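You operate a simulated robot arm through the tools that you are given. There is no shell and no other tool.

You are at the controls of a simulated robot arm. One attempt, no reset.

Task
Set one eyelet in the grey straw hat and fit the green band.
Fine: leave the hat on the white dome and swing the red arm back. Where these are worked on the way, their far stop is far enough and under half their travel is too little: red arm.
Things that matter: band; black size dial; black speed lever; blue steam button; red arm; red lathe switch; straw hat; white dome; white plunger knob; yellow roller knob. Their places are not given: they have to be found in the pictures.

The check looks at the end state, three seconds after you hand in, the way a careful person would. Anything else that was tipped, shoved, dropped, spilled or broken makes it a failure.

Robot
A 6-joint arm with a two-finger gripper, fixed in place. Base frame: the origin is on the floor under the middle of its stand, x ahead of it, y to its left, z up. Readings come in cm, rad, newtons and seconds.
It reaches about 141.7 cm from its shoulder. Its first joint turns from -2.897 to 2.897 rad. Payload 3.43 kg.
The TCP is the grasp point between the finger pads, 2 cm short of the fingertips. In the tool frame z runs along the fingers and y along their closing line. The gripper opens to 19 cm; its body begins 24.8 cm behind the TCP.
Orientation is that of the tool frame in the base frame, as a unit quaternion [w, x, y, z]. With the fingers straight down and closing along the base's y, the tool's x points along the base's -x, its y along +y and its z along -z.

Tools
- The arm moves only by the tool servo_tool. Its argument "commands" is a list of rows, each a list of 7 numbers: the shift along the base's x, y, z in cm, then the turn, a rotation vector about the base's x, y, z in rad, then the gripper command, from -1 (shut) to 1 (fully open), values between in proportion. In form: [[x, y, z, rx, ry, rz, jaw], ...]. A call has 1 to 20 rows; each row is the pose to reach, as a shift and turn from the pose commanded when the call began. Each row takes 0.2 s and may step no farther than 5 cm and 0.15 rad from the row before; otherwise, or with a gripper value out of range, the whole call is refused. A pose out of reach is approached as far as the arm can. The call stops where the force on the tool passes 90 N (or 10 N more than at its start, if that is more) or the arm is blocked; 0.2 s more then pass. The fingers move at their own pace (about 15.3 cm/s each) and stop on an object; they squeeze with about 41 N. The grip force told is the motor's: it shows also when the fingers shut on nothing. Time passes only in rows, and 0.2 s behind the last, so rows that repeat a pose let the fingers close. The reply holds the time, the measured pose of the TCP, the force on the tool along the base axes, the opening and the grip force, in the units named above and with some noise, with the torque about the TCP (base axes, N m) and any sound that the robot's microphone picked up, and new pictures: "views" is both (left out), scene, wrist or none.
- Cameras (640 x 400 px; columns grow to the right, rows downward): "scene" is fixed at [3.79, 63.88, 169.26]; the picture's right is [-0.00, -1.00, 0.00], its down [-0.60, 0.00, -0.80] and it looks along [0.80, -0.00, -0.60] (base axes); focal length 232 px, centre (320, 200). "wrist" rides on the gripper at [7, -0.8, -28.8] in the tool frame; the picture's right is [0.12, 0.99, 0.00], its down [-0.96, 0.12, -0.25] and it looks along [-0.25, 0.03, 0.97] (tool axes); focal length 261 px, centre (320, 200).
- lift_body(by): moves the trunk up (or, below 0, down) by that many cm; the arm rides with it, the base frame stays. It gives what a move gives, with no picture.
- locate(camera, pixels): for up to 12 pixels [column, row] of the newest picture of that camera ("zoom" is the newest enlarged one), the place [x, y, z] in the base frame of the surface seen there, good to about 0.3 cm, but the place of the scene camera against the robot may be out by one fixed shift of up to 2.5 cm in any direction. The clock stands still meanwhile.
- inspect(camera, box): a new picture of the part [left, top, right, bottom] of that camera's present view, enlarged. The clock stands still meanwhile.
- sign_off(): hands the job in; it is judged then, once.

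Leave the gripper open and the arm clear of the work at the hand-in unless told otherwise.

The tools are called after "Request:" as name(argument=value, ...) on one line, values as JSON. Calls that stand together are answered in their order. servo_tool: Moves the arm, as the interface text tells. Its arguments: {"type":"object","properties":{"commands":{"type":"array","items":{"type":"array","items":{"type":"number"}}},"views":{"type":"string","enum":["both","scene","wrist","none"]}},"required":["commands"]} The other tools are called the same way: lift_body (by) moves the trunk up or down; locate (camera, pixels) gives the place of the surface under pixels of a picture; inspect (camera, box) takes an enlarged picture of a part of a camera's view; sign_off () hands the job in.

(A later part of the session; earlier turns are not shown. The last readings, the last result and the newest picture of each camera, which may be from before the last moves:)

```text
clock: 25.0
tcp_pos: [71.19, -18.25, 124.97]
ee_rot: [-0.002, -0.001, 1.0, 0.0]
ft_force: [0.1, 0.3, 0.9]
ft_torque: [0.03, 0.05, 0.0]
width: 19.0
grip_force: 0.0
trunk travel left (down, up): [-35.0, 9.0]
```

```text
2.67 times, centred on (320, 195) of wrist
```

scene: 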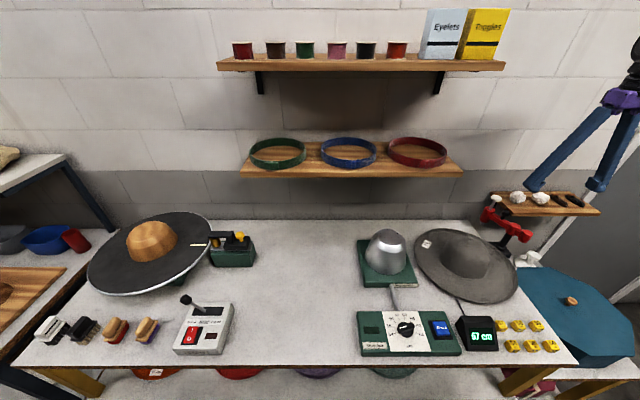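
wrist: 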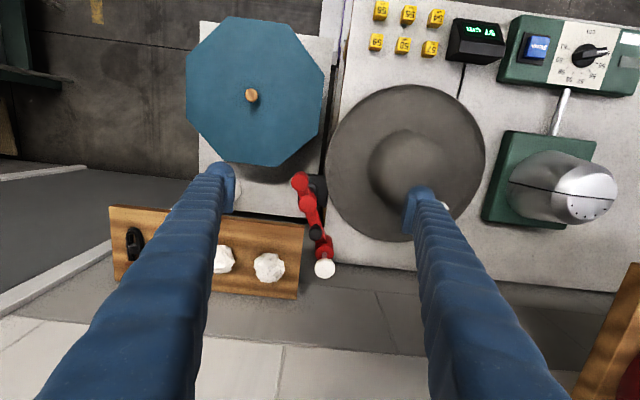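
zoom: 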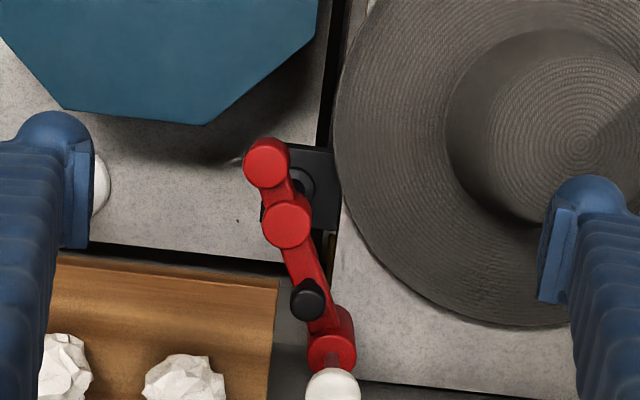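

I can see the whole red arm from above. I'll take its coordinates and those of the small shelf's corner.

Request:
locate(camera="zoom", pixels=[[286, 222], [268, 162], [307, 298], [320, 300], [345, 350], [325, 355], [332, 383], [277, 282], [270, 380], [305, 265], [320, 330], [300, 185]])

Request:
inspect(camera="wrist", box=[270, 160, 370, 300])

Request:
inspect(camera="scene", box=[460, 180, 560, 260])

```text
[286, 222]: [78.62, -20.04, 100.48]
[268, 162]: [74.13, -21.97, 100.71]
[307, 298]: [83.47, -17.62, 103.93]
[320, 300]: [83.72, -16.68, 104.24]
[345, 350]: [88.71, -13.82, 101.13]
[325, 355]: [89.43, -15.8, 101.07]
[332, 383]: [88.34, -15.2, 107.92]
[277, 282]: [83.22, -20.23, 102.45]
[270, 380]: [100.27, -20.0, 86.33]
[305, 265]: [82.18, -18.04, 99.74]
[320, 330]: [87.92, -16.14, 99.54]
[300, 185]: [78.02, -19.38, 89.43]
```

```text
2.86 times, centred on (320, 230) of wrist
```

zoom: 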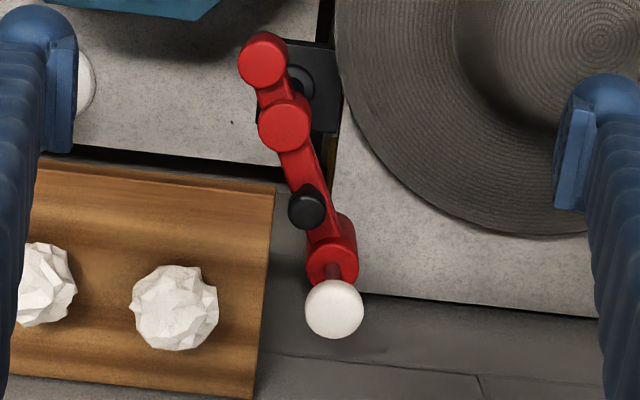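

```text
5.00 times, centred on (510, 220) of scene
```

zoom: 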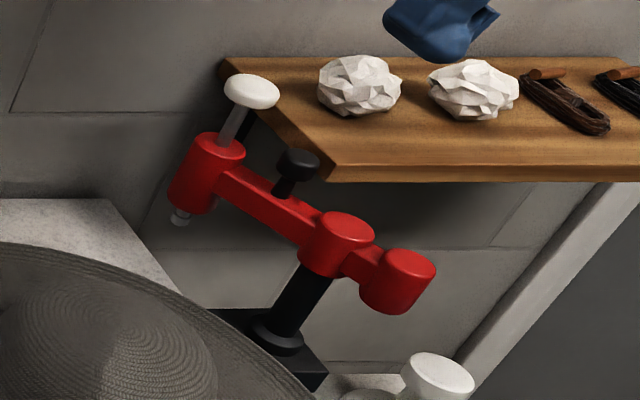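

The small shelf's near corner sits just beside the arm at (83.2, -20.2). The safest way is to straddle the white knob above shelf level and swing it. I'll check the shelf top, paper ball, knob sides and plunger tip heights.

Request:
locate(camera="wrist", pixels=[[305, 240], [296, 232], [290, 290], [270, 268], [280, 262], [285, 275], [325, 269], [325, 277], [316, 269], [334, 269]])

Request:
locate(camera="zoom", pixels=[[180, 218], [183, 207], [195, 205], [252, 92], [235, 125], [225, 140], [252, 105], [297, 160], [350, 160], [330, 175], [300, 75], [360, 80]])

```text
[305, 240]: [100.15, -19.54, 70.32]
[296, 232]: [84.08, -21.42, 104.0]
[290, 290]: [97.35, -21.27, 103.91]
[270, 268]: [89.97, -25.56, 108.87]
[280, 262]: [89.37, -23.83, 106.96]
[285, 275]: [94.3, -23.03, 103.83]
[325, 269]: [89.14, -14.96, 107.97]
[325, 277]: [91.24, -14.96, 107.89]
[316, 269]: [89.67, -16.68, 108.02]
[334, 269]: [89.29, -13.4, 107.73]
```

```text
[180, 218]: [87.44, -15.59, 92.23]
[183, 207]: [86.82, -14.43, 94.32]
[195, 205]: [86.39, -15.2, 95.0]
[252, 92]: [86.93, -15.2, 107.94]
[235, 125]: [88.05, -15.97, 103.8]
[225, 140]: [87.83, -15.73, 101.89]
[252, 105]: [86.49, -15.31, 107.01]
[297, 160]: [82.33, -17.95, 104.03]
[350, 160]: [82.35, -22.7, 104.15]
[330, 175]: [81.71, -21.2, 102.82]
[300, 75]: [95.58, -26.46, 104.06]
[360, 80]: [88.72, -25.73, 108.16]
```

The knob is at (89.1, -15.0) with its top at z=108, and the shelf top is at z≈104. The plunger tip is at z≈92 and the pivot at (78.6, -20.0), so the radius is 11.65 at a 25.6° angle. I'll turn the gripper by +0.446 rad so its closing line lies along the swing, narrow the jaw to about 6 cm, and stop above the knob.

Request:
servo_tool(commands=[[4, 0.8, 0, 0, 0, 0.11, 0.3], [8, 1.5, 0, 0, 0, 0.22, -0.35], [12, 2.3, 0, 0, 0, 0.33, -0.37], [16, 3, 0, 0, 0, 0.446, -0.37], [17.95, 3.2, -3, 0, 0, 0.446, -0.37], [17.95, 3.2, -6, 0, 0, 0.446, -0.37], [17.95, 3.2, -6, 0, 0, 0.446, -0.37]])

Request:
inspect(camera="wrist", box=[220, 120, 420, 270])

```text
clock: 26.6
tcp_pos: [89.28, -14.85, 118.7]
ee_rot: [0.0, -0.221, 0.975, -0.001]
ft_force: [0.2, 0.0, 0.1]
ft_torque: [-0.02, 0.0, 0.01]
width: 5.99
grip_force: 0.2
trunk travel left (down, up): [-35.0, 9.0]
```

scene: 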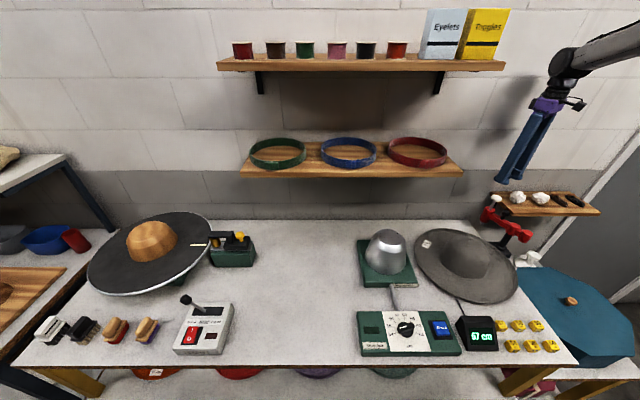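
wrist: 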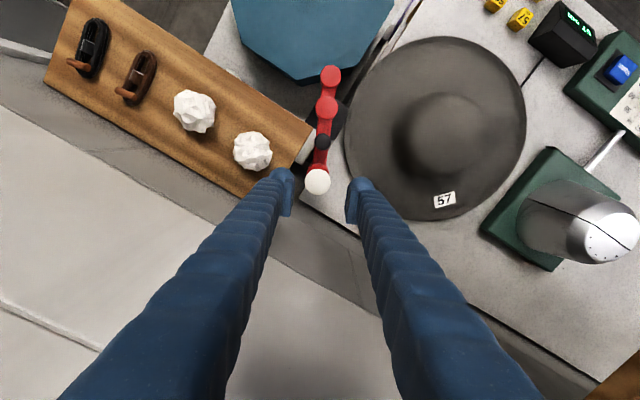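

```text
2.67 times, centred on (320, 195) of wrist
```

zoom: 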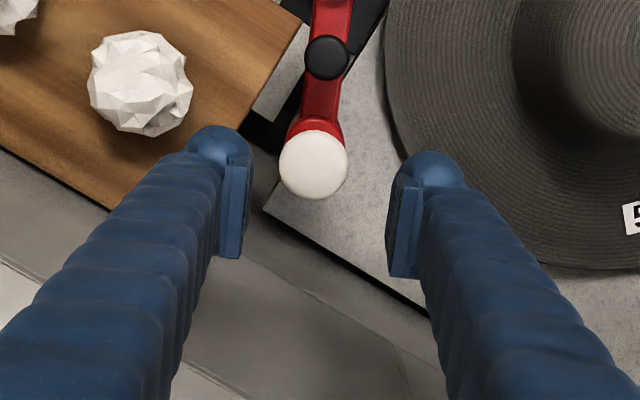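

The arm now appears perpendicular to the closing line, with the knob between the fingers. I'll measure the knob centre and the paper ball's near edge again.

Request:
locate(camera="zoom", pixels=[[313, 165], [313, 135], [313, 195], [284, 165], [343, 165], [190, 95], [185, 75], [180, 115], [325, 57], [220, 140], [245, 120], [228, 235]])

```text
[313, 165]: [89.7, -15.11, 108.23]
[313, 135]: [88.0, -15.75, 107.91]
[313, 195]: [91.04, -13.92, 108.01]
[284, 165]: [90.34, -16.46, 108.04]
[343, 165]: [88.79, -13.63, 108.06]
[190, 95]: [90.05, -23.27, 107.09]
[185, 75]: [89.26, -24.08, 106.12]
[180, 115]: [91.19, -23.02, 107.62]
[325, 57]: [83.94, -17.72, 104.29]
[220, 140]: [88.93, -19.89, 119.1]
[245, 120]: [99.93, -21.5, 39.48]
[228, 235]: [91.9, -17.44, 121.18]
```

The knob centre is (89.55, -14.95), and the paper ball is about 2 cm clear of where the finger will pass. I'll lower to z≈107, keeping the fingertips near z 105, above the shelf.

Request:
servo_tool(commands=[[0.25, -0.1, -4, 0, 0, 0, -0.37], [0.25, -0.1, -7, 0, 0, 0, -0.37], [0.25, -0.1, -9.5, 0, 0, 0, -0.37], [0.25, -0.1, -11.5, 0, 0, 0, -0.37], [0.25, -0.1, -11.5, 0, 0, 0, -0.37]])

Request:
inspect(camera="wrist", box=[220, 120, 420, 270])

Request:
inspect(camera="scene", box=[460, 180, 560, 260])

```text
clock: 27.8
tcp_pos: [89.44, -15.02, 107.44]
ee_rot: [-0.001, -0.222, 0.975, 0.0]
ft_force: [0.2, -0.4, 0.2]
ft_torque: [0.02, 0.0, 0.0]
width: 6.01
grip_force: 0.1
trunk travel left (down, up): [-35.0, 9.0]
```

scene: 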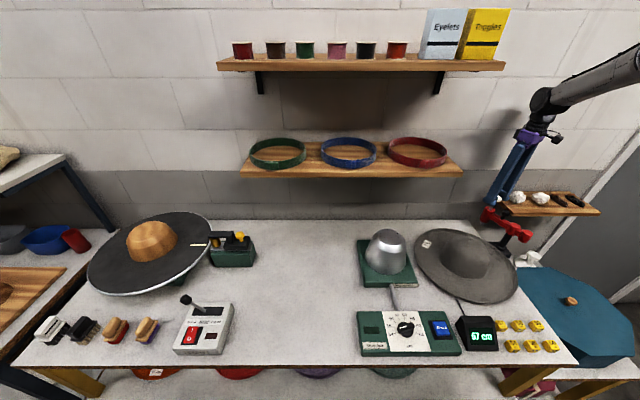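
wrist: 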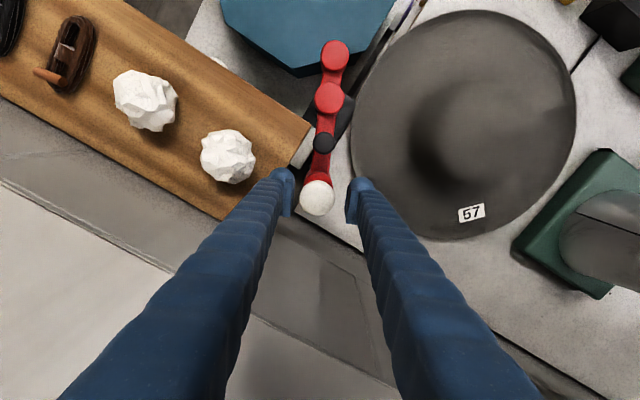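

```text
2.67 times, centred on (320, 195) of wrist
```

zoom: 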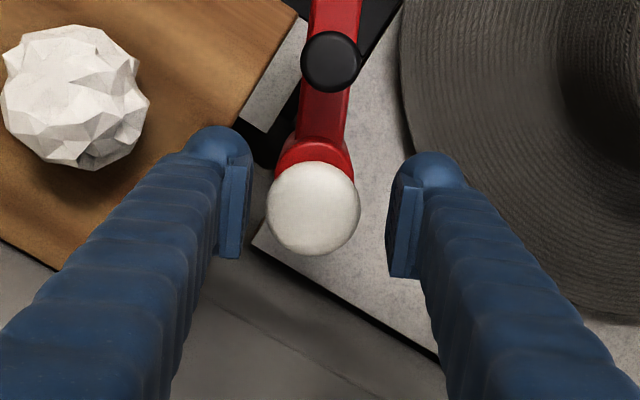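

```text
5.00 times, centred on (510, 220) of scene
```

zoom: 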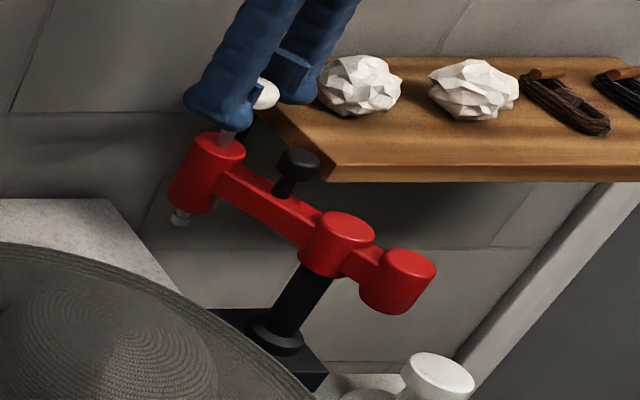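

The knob is well centred between the fingers. I'll narrow the jaw to about 4.4 cm (loose cage) and make the first part of the swing about the pivot, then check.

Request:
servo_tool(commands=[[0, 0, 0, 0, 0, 0, -0.53], [0, 0, 0, 0, 0, 0, -0.53], [-0.804, 1.472, 0, 0, 0, 0.14, -0.53], [-1.806, 2.818, 0, 0, 0, 0.28, -0.53], [-2.986, 4.01, 0, 0, 0, 0.42, -0.53], [-2.986, 4.01, 0, 0, 0, 0.42, -0.53]])

Request:
inspect(camera="wrist", box=[220, 120, 420, 270])

Request:
inspect(camera="scene", box=[440, 180, 560, 280])

```text
clock: 29.2
tcp_pos: [86.38, -10.82, 107.44]
ee_rot: [-0.001, -0.42, 0.908, 0.001]
ft_force: [0.8, -0.1, -0.4]
ft_torque: [0.02, 0.02, 0.03]
width: 4.45
grip_force: 0.1
trunk travel left (down, up): [-35.0, 9.0]
```

scene: 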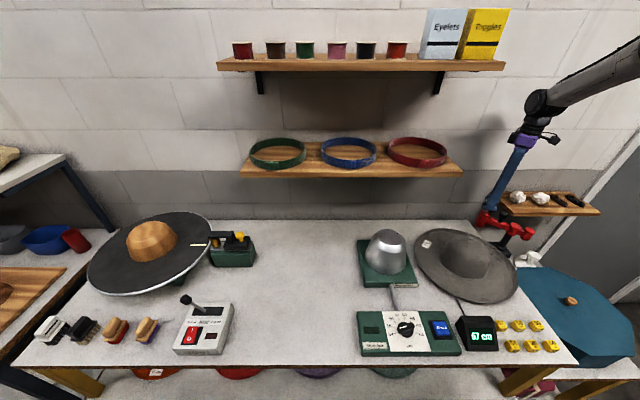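
wrist: 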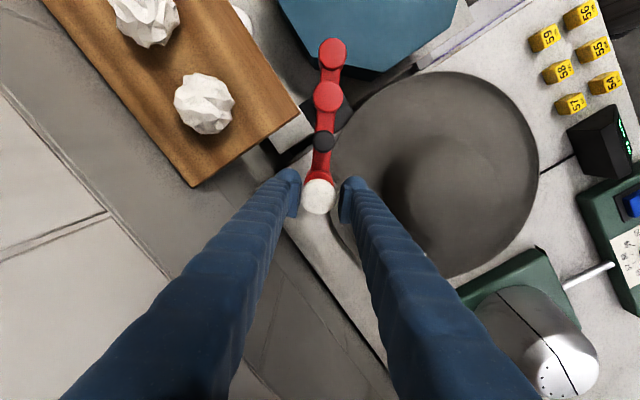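

```text
2.67 times, centred on (320, 195) of wrist
```

zoom: 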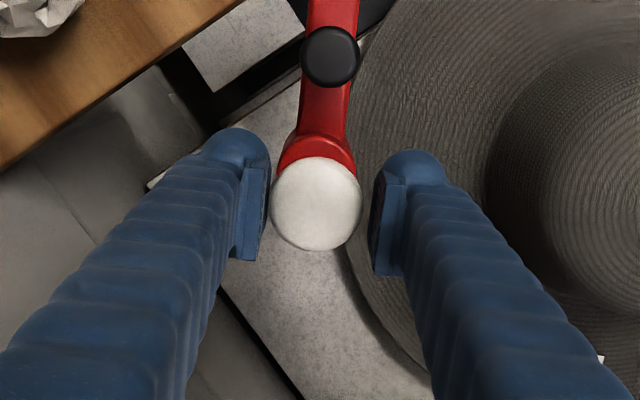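

```text
4.00 times, centred on (500, 230) of scene
```

zoom: 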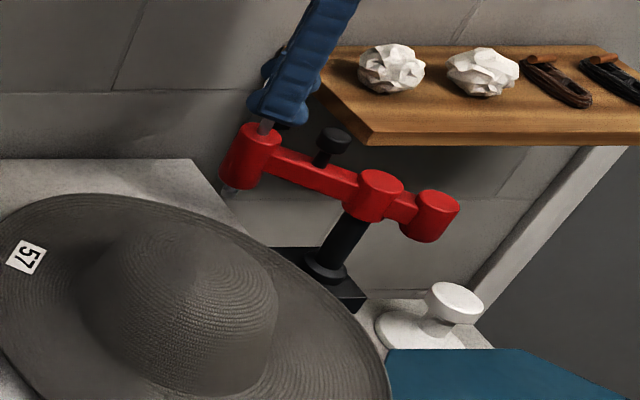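

The arm follows freely, with force under 1 N. I'll continue the swing to about 1.26 rad and check.

Request:
servo_tool(commands=[[-1.335, 1.016, 0, 0, 0, 0.14, -0.53], [-2.798, 1.836, 0, 0, 0, 0.28, -0.53], [-4.362, 2.444, 0, 0, 0, 0.42, -0.53], [-5.995, 2.828, 0, 0, 0, 0.56, -0.53], [-7.666, 2.979, 0, 0, 0, 0.7, -0.53], [-9.341, 2.897, 0, 0, 0, 0.84, -0.53], [-9.341, 2.897, 0, 0, 0, 0.84, -0.53]])

Request:
inspect(camera="wrist", box=[220, 120, 420, 270])

Request:
inspect(camera="scene", box=[440, 180, 560, 280])

```text
clock: 30.8
tcp_pos: [76.88, -7.86, 107.45]
ee_rot: [0.001, 0.754, -0.657, -0.001]
ft_force: [-0.3, -0.3, 0.0]
ft_torque: [0.02, 0.02, 0.01]
width: 4.44
grip_force: 0.0
trunk travel left (down, up): [-35.0, 9.0]
```

scene: 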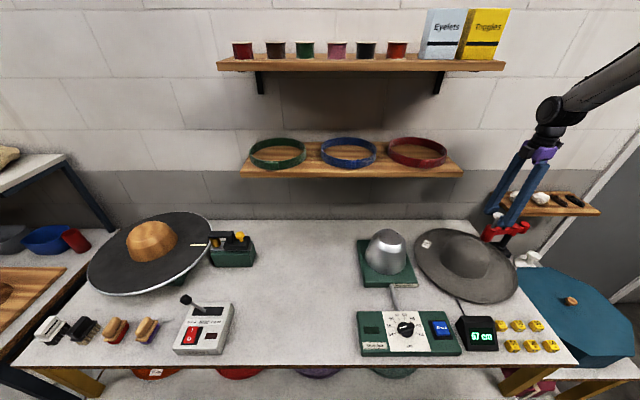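
wrist: 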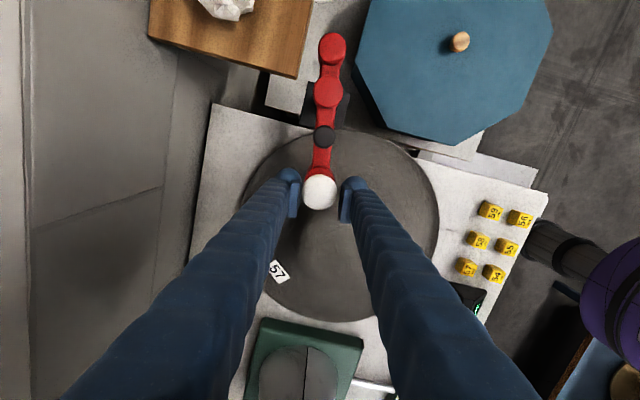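

```text
2.67 times, centred on (320, 195) of wrist
```

zoom: 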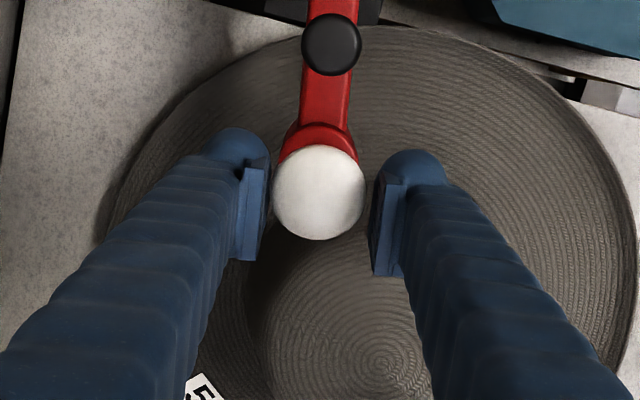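

```text
4.00 times, centred on (500, 230) of scene
```

zoom: 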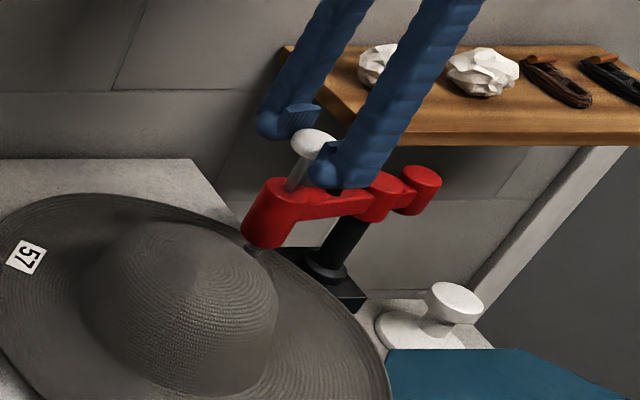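

There is still no resistance, and the brim is right below the plunger. I'll continue in small steps towards the expected stop near 1.5 rad.

Request:
servo_tool(commands=[[-0.829, -0.129, 0, 0, 0, 0.07, -0.53], [-1.648, -0.316, 0, 0, 0, 0.14, -0.53], [-2.451, -0.559, 0, 0, 0, 0.21, -0.53], [-2.451, -0.559, 0, 0, 0, 0.21, -0.53]])

Request:
inspect(camera="wrist", box=[220, 120, 420, 270])

```text
clock: 31.8
tcp_pos: [74.47, -8.5, 107.6]
ee_rot: [0.001, 0.819, -0.574, 0.0]
ft_force: [-0.8, -0.6, -0.2]
ft_torque: [0.03, 0.02, -0.02]
width: 4.44
grip_force: 0.1
trunk travel left (down, up): [-35.0, 9.0]
```

scene: 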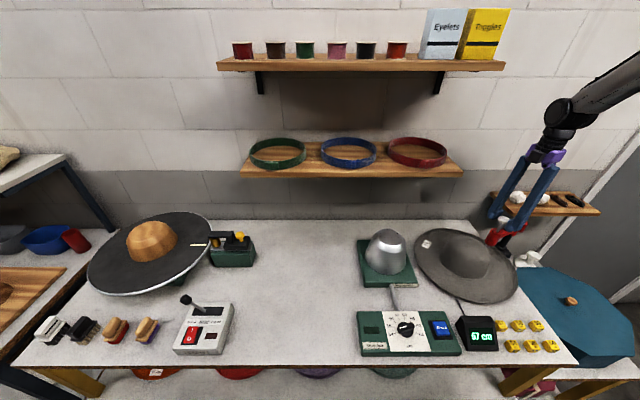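
wrist: 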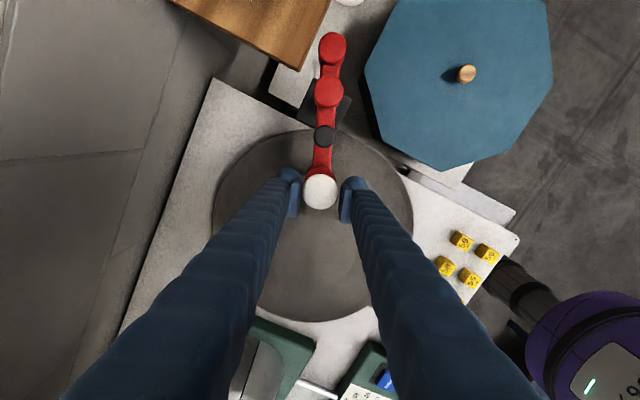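

```text
2.67 times, centred on (320, 195) of wrist
```

zoom: 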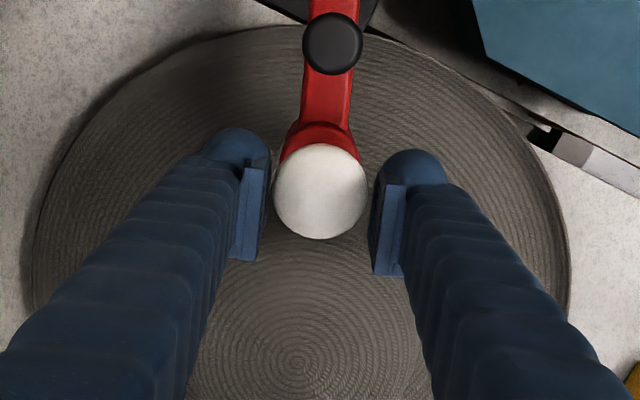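

I'll keep going gently in small steps until the stop is felt.

Request:
servo_tool(commands=[[-0.4, -0.14, 0, 0, 0, 0.035, -0.53], [-0.784, -0.299, 0, 0, 0, 0.07, -0.53], [-1.17, -0.47, 0, 0, 0, 0.105, -0.53], [-1.17, -0.47, 0, 0, 0, 0.105, -0.53]])

Request:
inspect(camera="wrist", box=[220, 120, 420, 270])

```text
clock: 32.8
tcp_pos: [73.55, -8.85, 107.48]
ee_rot: [0.0, 0.848, -0.53, 0.0]
ft_force: [21.7, 1.8, -1.7]
ft_torque: [0.02, -0.01, -0.05]
width: 5.66
grip_force: 10.1
trunk travel left (down, up): [-35.0, 9.0]
```

scene: 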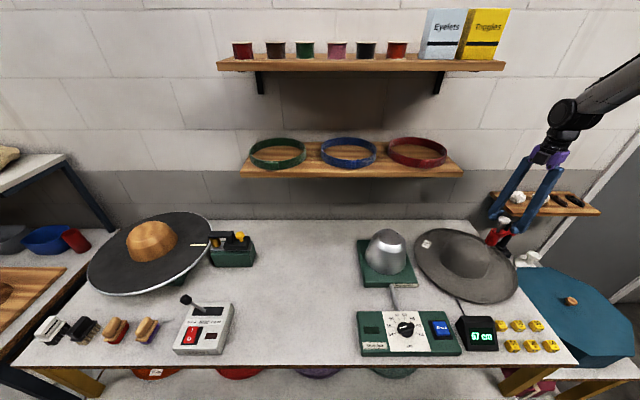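
wrist: 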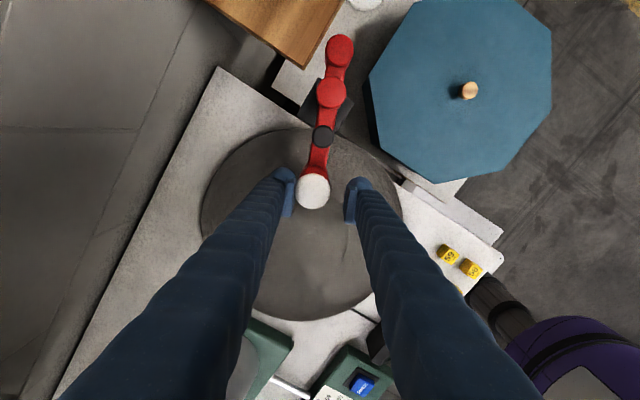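

```text
2.67 times, centred on (320, 195) of wrist
```

zoom: 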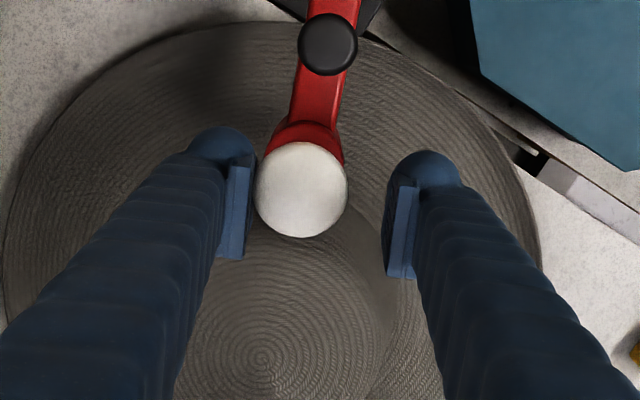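

21.7 N in the push direction means the red arm is at its far stop. I'll ease back slightly to unload it, then locate the knob.

Request:
servo_tool(commands=[[0.4, 0.17, 0, 0, 0, -0.035, -0.53], [0.6, 0.25, 0, 0, 0, -0.05, -0.5], [0.6, 0.25, 0, 0, 0, -0.05, -0.4]], views="wrist")

Request:
inspect(camera="wrist", box=[220, 120, 420, 270])

```text
clock: 33.6
tcp_pos: [73.88, -8.64, 107.52]
ee_rot: [0.001, 0.834, -0.552, -0.001]
ft_force: [-0.1, -0.4, -0.1]
ft_torque: [-0.05, 0.03, 0.0]
width: 5.7
grip_force: 0.2
trunk travel left (down, up): [-35.0, 9.0]
```

wrist: 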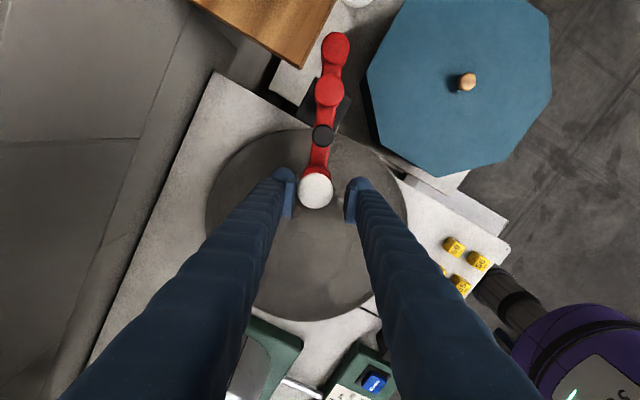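

```text
2.67 times, centred on (320, 195) of wrist
```

zoom: 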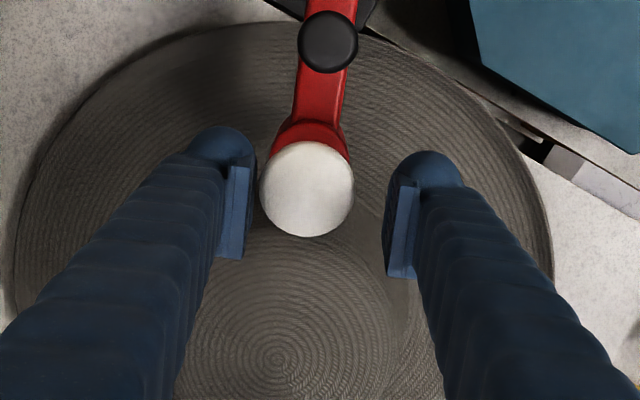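

The force is back to zero and the arm stays at the stop. I'll measure the knob's centre now.

Request:
locate(camera="zoom", pixels=[[307, 190], [265, 190], [349, 190], [307, 147], [307, 233], [290, 170], [325, 210], [328, 40], [330, 260], [360, 220]])

Request:
locate(camera="wrist", pixels=[[329, 92], [334, 46]])

```text
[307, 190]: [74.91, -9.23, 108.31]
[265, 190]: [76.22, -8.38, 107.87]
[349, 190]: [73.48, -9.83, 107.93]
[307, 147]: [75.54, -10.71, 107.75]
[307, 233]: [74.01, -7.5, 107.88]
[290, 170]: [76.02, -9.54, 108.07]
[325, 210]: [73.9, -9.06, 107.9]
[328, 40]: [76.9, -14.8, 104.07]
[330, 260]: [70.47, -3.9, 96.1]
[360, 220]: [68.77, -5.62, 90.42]
```

```text
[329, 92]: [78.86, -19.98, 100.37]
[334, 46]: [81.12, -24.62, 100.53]
```

The knob is at (74.83, -9.1, 108), right over the anvil. I'll raise the gripper clear, close it, and centre the closed fingertips above the knob.

Request:
servo_tool(commands=[[0, 0, 3, 0, 0, 0, -0.4], [0.5, -0.2, 7, 0, 0, 0, -0.5], [0.9, -0.42, 8, 0, 0, 0, -1], [0.9, -0.42, 8, 0, 0, 0, -1], [0.9, -0.42, 8, 0, 0, 0, -1]])

Request:
inspect(camera="wrist", box=[220, 120, 420, 270])

Request:
inspect(camera="scene", box=[440, 180, 560, 280])

```text
clock: 34.8
tcp_pos: [74.82, -9.03, 115.48]
ee_rot: [0.001, 0.834, -0.552, -0.001]
ft_force: [0.1, -0.1, 0.4]
ft_torque: [0.0, 0.02, 0.01]
width: 0.0
grip_force: 34.6
trunk travel left (down, up): [-35.0, 9.0]
```

scene: 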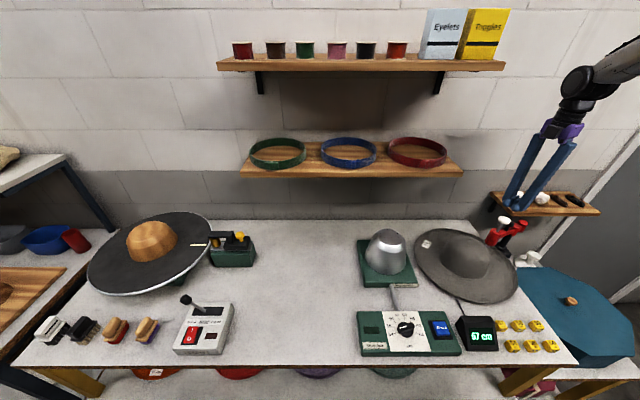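
wrist: 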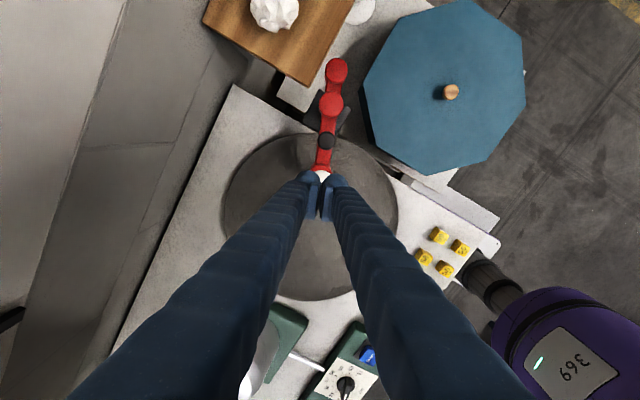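

```text
2.67 times, centred on (320, 195) of wrist
```

zoom: 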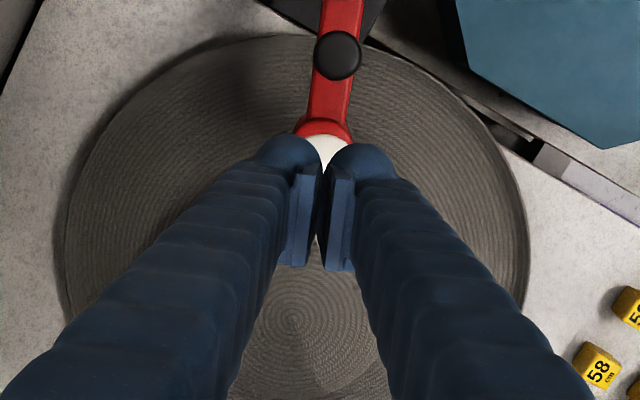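

```text
4.00 times, centred on (500, 230) of scene
```

zoom: 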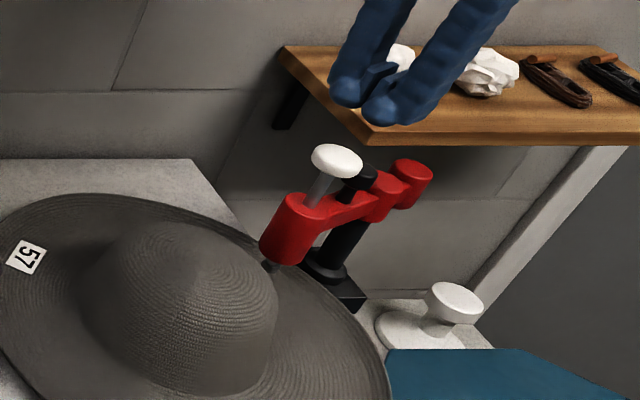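

The closed tips are centred over the knob. I'll press down steadily, first to about 3.5 cm of stroke, without lifting in between, and read the force.

Request:
servo_tool(commands=[[0, -0.05, -3, 0, 0, 0, -1], [0, -0.05, -5, 0, 0, 0, -1], [0, -0.05, -6, 0, 0, 0, -1], [0, -0.05, -7, 0, 0, 0, -1], [0, -0.05, -8, 0, 0, 0, -1], [0, -0.05, -9, 0, 0, 0, -1]])

Request:
inspect(camera="scene", box=[440, 180, 560, 280])

```text
clock: 36.2
tcp_pos: [74.75, -9.25, 106.47]
ee_rot: [0.0, 0.834, -0.552, 0.0]
ft_force: [2.4, 0.2, 3.5]
ft_torque: [0.0, -0.03, -0.01]
width: 0.62
grip_force: 34.3
trunk travel left (down, up): [-35.0, 9.0]
```

scene: 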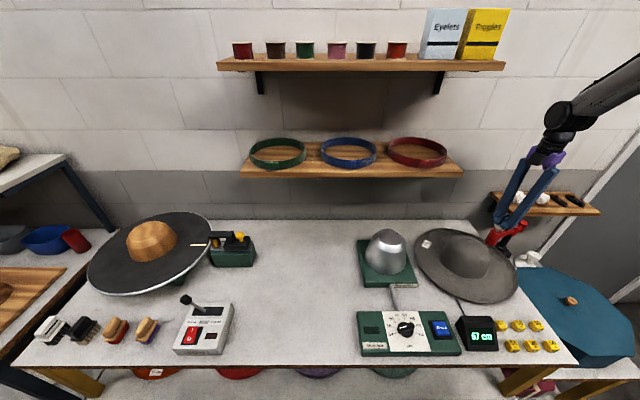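
wrist: 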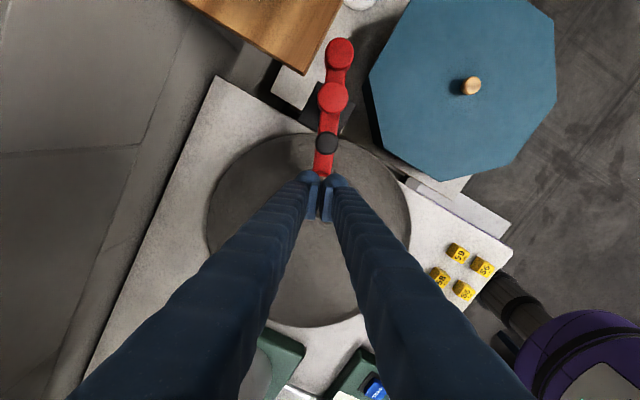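

```text
4.00 times, centred on (500, 230) of scene
```

zoom: 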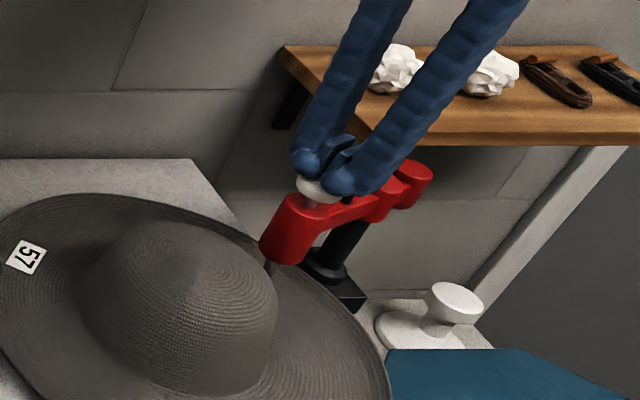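

The plunger is moving down with a light spring force of 3.5 N. I'll go on pressing to the bottom in small steps.

Request:
servo_tool(commands=[[0, 0, -0.4, 0, 0, 0, -1], [0, 0, -0.8, 0, 0, 0, -1], [0, 0, -1.1, 0, 0, 0, -1], [0, 0, -1.4, 0, 0, 0, -1]])

Request:
inspect(camera="scene", box=[440, 180, 560, 280])

```text
clock: 37.2
tcp_pos: [74.79, -9.17, 106.22]
ee_rot: [-0.002, 0.833, -0.553, 0.005]
ft_force: [-17.5, 2.4, 41.0]
ft_torque: [0.13, 0.49, -0.52]
width: 0.59
grip_force: 34.0
trunk travel left (down, up): [-35.0, 9.0]
stopped in row 4: the force on the tool passed its limit at 96 N (the readings are from after the stop); the commanded pose is now the measured one
```

scene: 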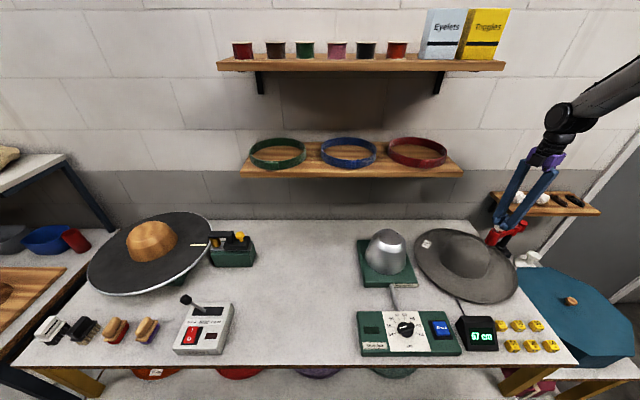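
wrist: 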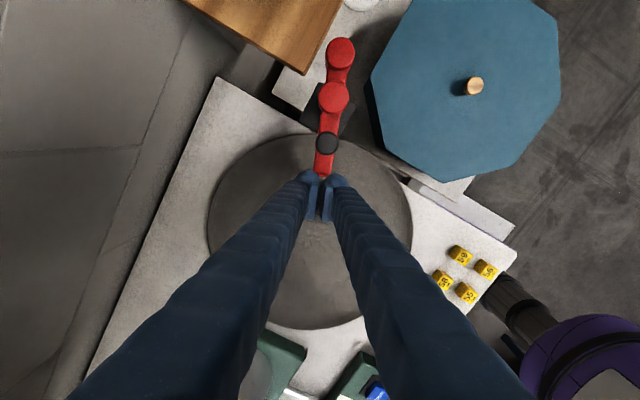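

```text
4.00 times, centred on (500, 230) of scene
```

zoom: 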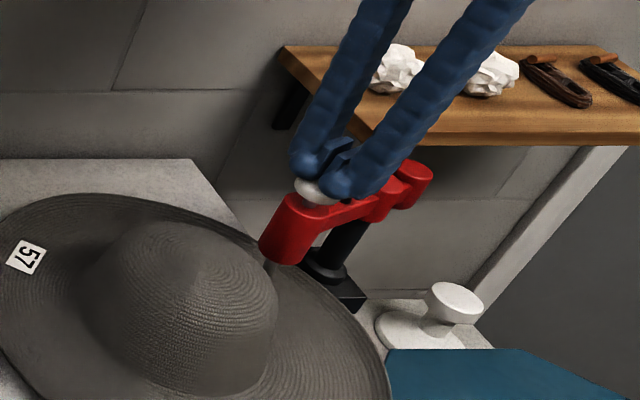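

The plunger has bottomed out (96 N at the stop). I'll now lift straight up to release it and look at the result.

Request:
servo_tool(commands=[[0, 0, 1, 0, 0, 0, -1], [0, 0, 3, 0, 0, 0, -1], [0, 0, 6, 0, 0, 0, -1], [0, 0, 10, 0, 0, 0, -0.7], [0, 0, 10, 0, 0, 0, -0.4]])

Request:
inspect(camera="scene", box=[440, 180, 560, 280])

Request:
inspect(camera="wrist", box=[220, 80, 420, 230])

```text
clock: 38.4
tcp_pos: [75.19, -8.95, 115.54]
ee_rot: [-0.002, 0.834, -0.552, 0.003]
ft_force: [0.3, -1.4, -0.4]
ft_torque: [-0.03, 0.03, 0.05]
width: 5.7
grip_force: 0.1
trunk travel left (down, up): [-35.0, 9.0]
```

scene: 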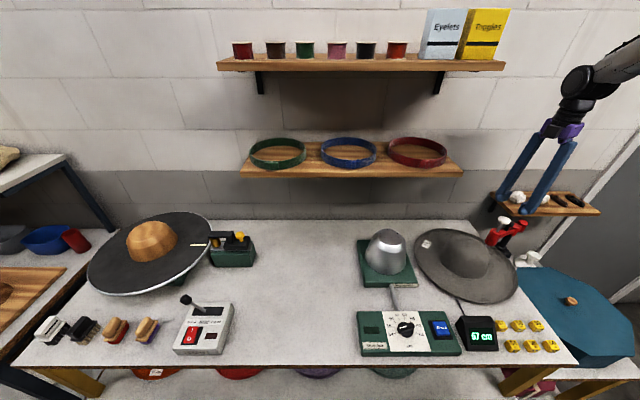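
wrist: 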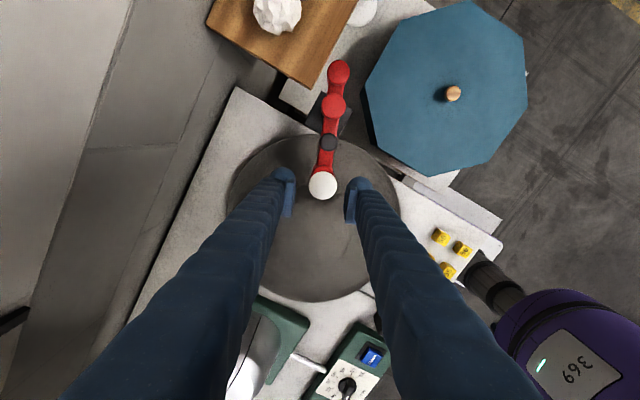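

```text
4.00 times, centred on (500, 230) of scene
```

zoom: 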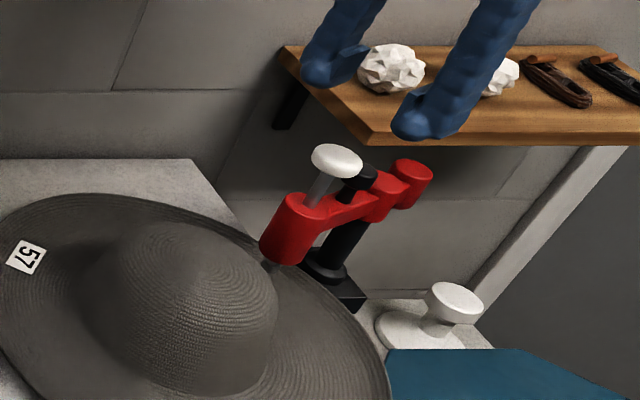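

```text
2.67 times, centred on (320, 155) of wrist
```

zoom: 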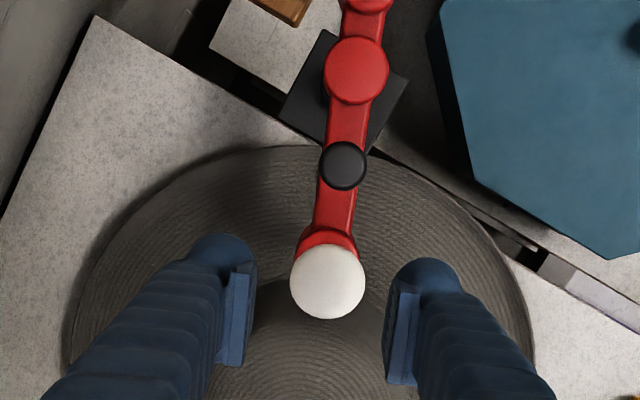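

The plunger has sprung back up. Now I'll swing the red arm back by caging the knob again. First I'll check the knob centre.

Request:
locate(camera="zoom", pixels=[[327, 282], [292, 282], [363, 282], [327, 248], [327, 316], [357, 68], [343, 165]])

```text
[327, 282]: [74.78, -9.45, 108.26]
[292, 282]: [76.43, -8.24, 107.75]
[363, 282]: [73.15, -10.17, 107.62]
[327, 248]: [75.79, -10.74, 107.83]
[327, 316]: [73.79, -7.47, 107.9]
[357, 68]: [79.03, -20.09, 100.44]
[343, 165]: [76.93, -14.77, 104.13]
```

The knob is still at (74.8, -9.2), and my refined pivot is about (79.0, -19.95). I'll lower around the knob, narrow the jaw and swing halfway back.

Request:
servo_tool(commands=[[-0.39, -0.25, -3, 0, 0, 0, -0.4], [-0.39, -0.25, -6, 0, 0, 0, -0.4], [-0.39, -0.25, -8, 0, 0, 0, -0.4], [-0.39, -0.25, -8, 0, 0, 0, -0.52], [-0.39, -0.25, -8, 0, 0, 0, -0.52]], views="wrist")

Request:
inspect(camera="wrist", box=[220, 120, 420, 270])

```text
clock: 39.6
tcp_pos: [74.65, -9.57, 107.6]
ee_rot: [-0.001, 0.834, -0.552, 0.003]
ft_force: [-0.2, -0.8, -0.9]
ft_torque: [0.01, 0.0, 0.0]
width: 4.57
grip_force: 0.0
trunk travel left (down, up): [-35.0, 9.0]
```

wrist: 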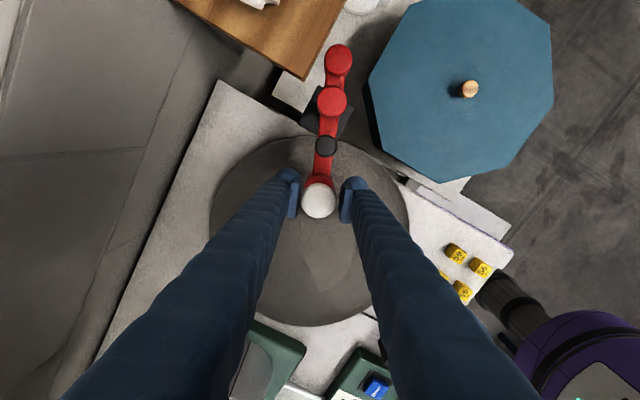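

```text
2.67 times, centred on (320, 195) of wrist
```

zoom: 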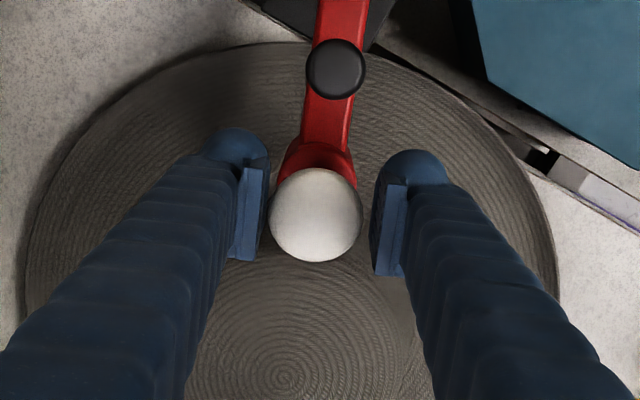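

The knob is centred in the cage, so I'll swing back the first part.

Request:
servo_tool(commands=[[1.541, 0.481, 0, 0, 0, -0.14, -0.52], [3.135, 0.742, 0, 0, 0, -0.28, -0.52], [4.748, 0.779, 0, 0, 0, -0.42, -0.52], [6.352, 0.589, 0, 0, 0, -0.56, -0.52], [7.913, 0.178, 0, 0, 0, -0.7, -0.52], [9.402, -0.448, 0, 0, 0, -0.84, -0.52], [10.789, -1.274, 0, 0, 0, -0.98, -0.52], [10.789, -1.274, 0, 0, 0, -0.98, -0.52]])

Request:
inspect(camera="wrist", box=[220, 120, 420, 270])

```text
clock: 41.4
tcp_pos: [85.41, -10.66, 107.89]
ee_rot: [-0.001, -0.475, 0.88, -0.004]
ft_force: [-0.2, -0.8, 0.8]
ft_torque: [0.01, 0.0, -0.01]
width: 4.56
grip_force: 0.1
trunk travel left (down, up): [-35.0, 9.0]
```

scene: 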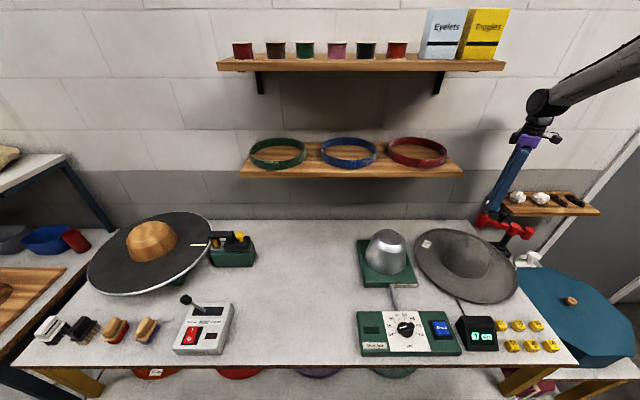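
wrist: 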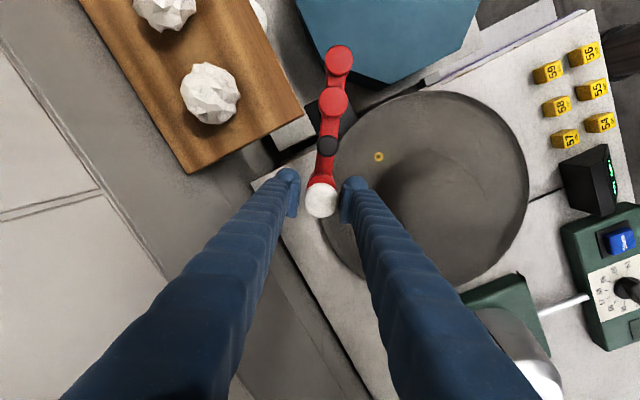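

```text
2.67 times, centred on (320, 195) of wrist
```

zoom: 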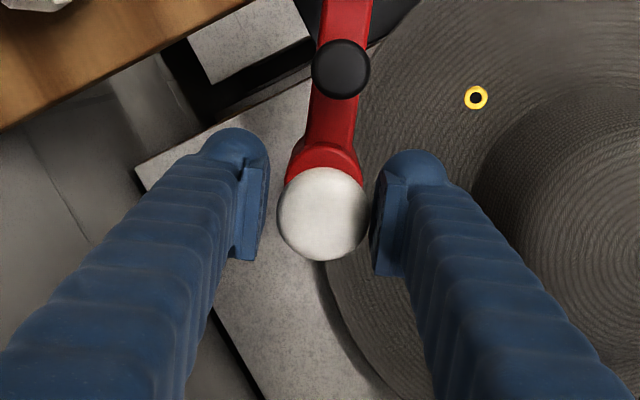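

A single brass eyelet now shows in the brim at (377,157). I'll finish swinging the red arm back to its starting position.

Request:
servo_tool(commands=[[1.257, -1.012, 0, 0, 0, -0.14, -0.52], [2.362, -2.189, 0, 0, 0, -0.28, -0.52], [3.291, -3.51, 0, 0, 0, -0.42, -0.52], [3.683, -4.215, 0, 0, 0, -0.49, -0.52], [3.934, -4.735, 0, 0, 0, -0.54, -0.52], [3.934, -4.735, 0, 0, 0, -0.54, -0.52]])

Request:
inspect(camera="wrist", box=[220, 120, 420, 270])

```text
clock: 42.8
tcp_pos: [89.53, -15.43, 107.74]
ee_rot: [-0.002, -0.223, 0.975, -0.004]
ft_force: [-0.1, 2.4, 0.7]
ft_torque: [-0.02, -0.02, 0.01]
width: 4.68
grip_force: 0.5
trunk travel left (down, up): [-35.0, 9.0]
```

scene: 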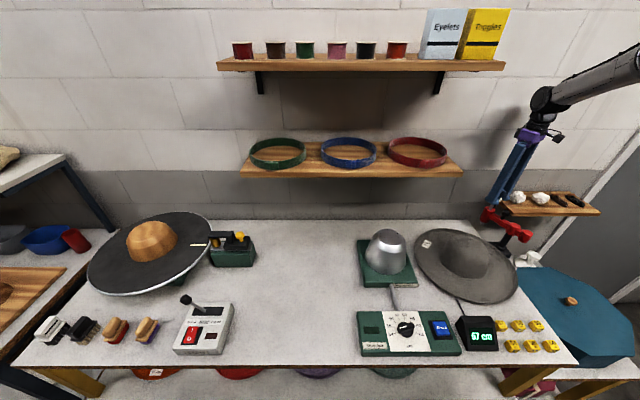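
wrist: 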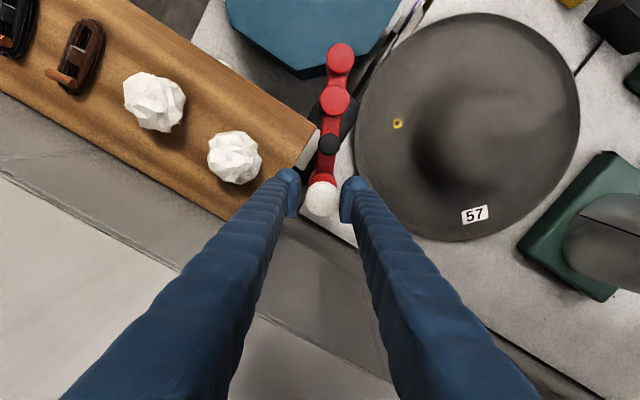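

```text
2.67 times, centred on (320, 195) of wrist
```

zoom: 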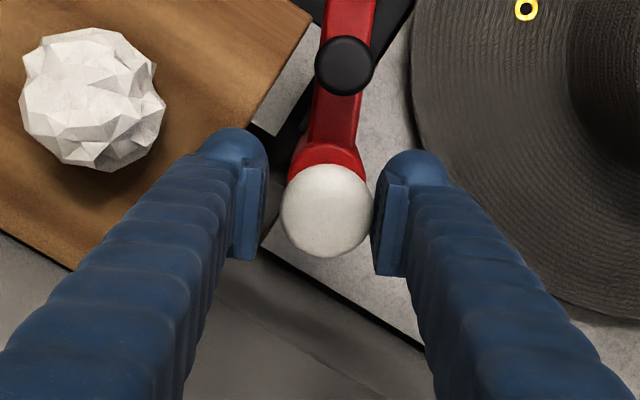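

The arm is back at its rest stop (the contact force is just rising). I'll ease off, widen slightly and raise straight up.

Request:
servo_tool(commands=[[-0.15, 0.3, 0, 0, 0, 0, -0.47], [-0.15, 0.3, 0.5, 0, 0, 0, -0.42], [-0.15, 0.3, 3, 0, 0, 0, -0.42], [-0.15, 0.3, 7, 0, 0, 0, -0.42], [-0.15, 0.3, 12, 0, 0, 0, -0.42], [-0.15, 0.3, 17, 0, 0, 0, -0.42]])

Request:
inspect(camera="wrist", box=[280, 80, 480, 230])

```text
clock: 44.2
tcp_pos: [89.39, -15.16, 124.95]
ee_rot: [-0.002, -0.224, 0.975, -0.004]
ft_force: [-0.1, -0.6, -0.3]
ft_torque: [-0.02, -0.05, 0.02]
width: 5.5
grip_force: 0.1
trunk travel left (down, up): [-35.0, 9.0]
```

scene: 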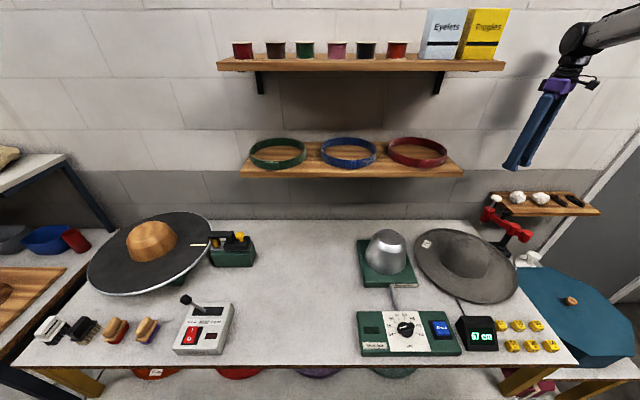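
wrist: 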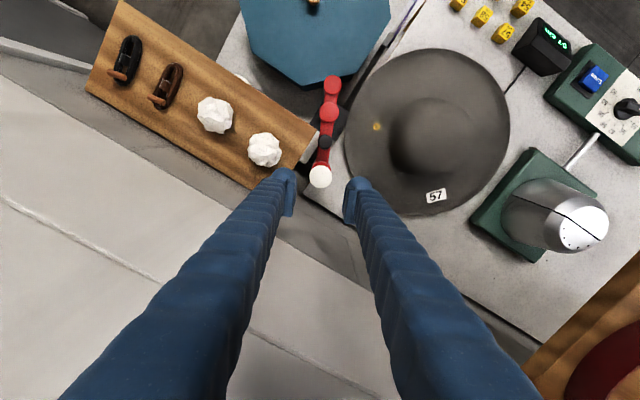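

```text
2.67 times, centred on (380, 155) of wrist
```

zoom: 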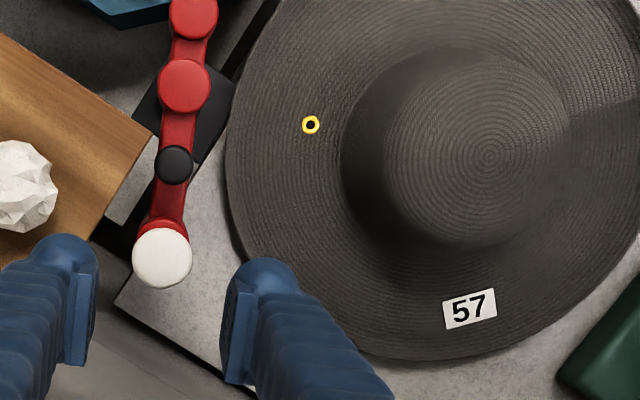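

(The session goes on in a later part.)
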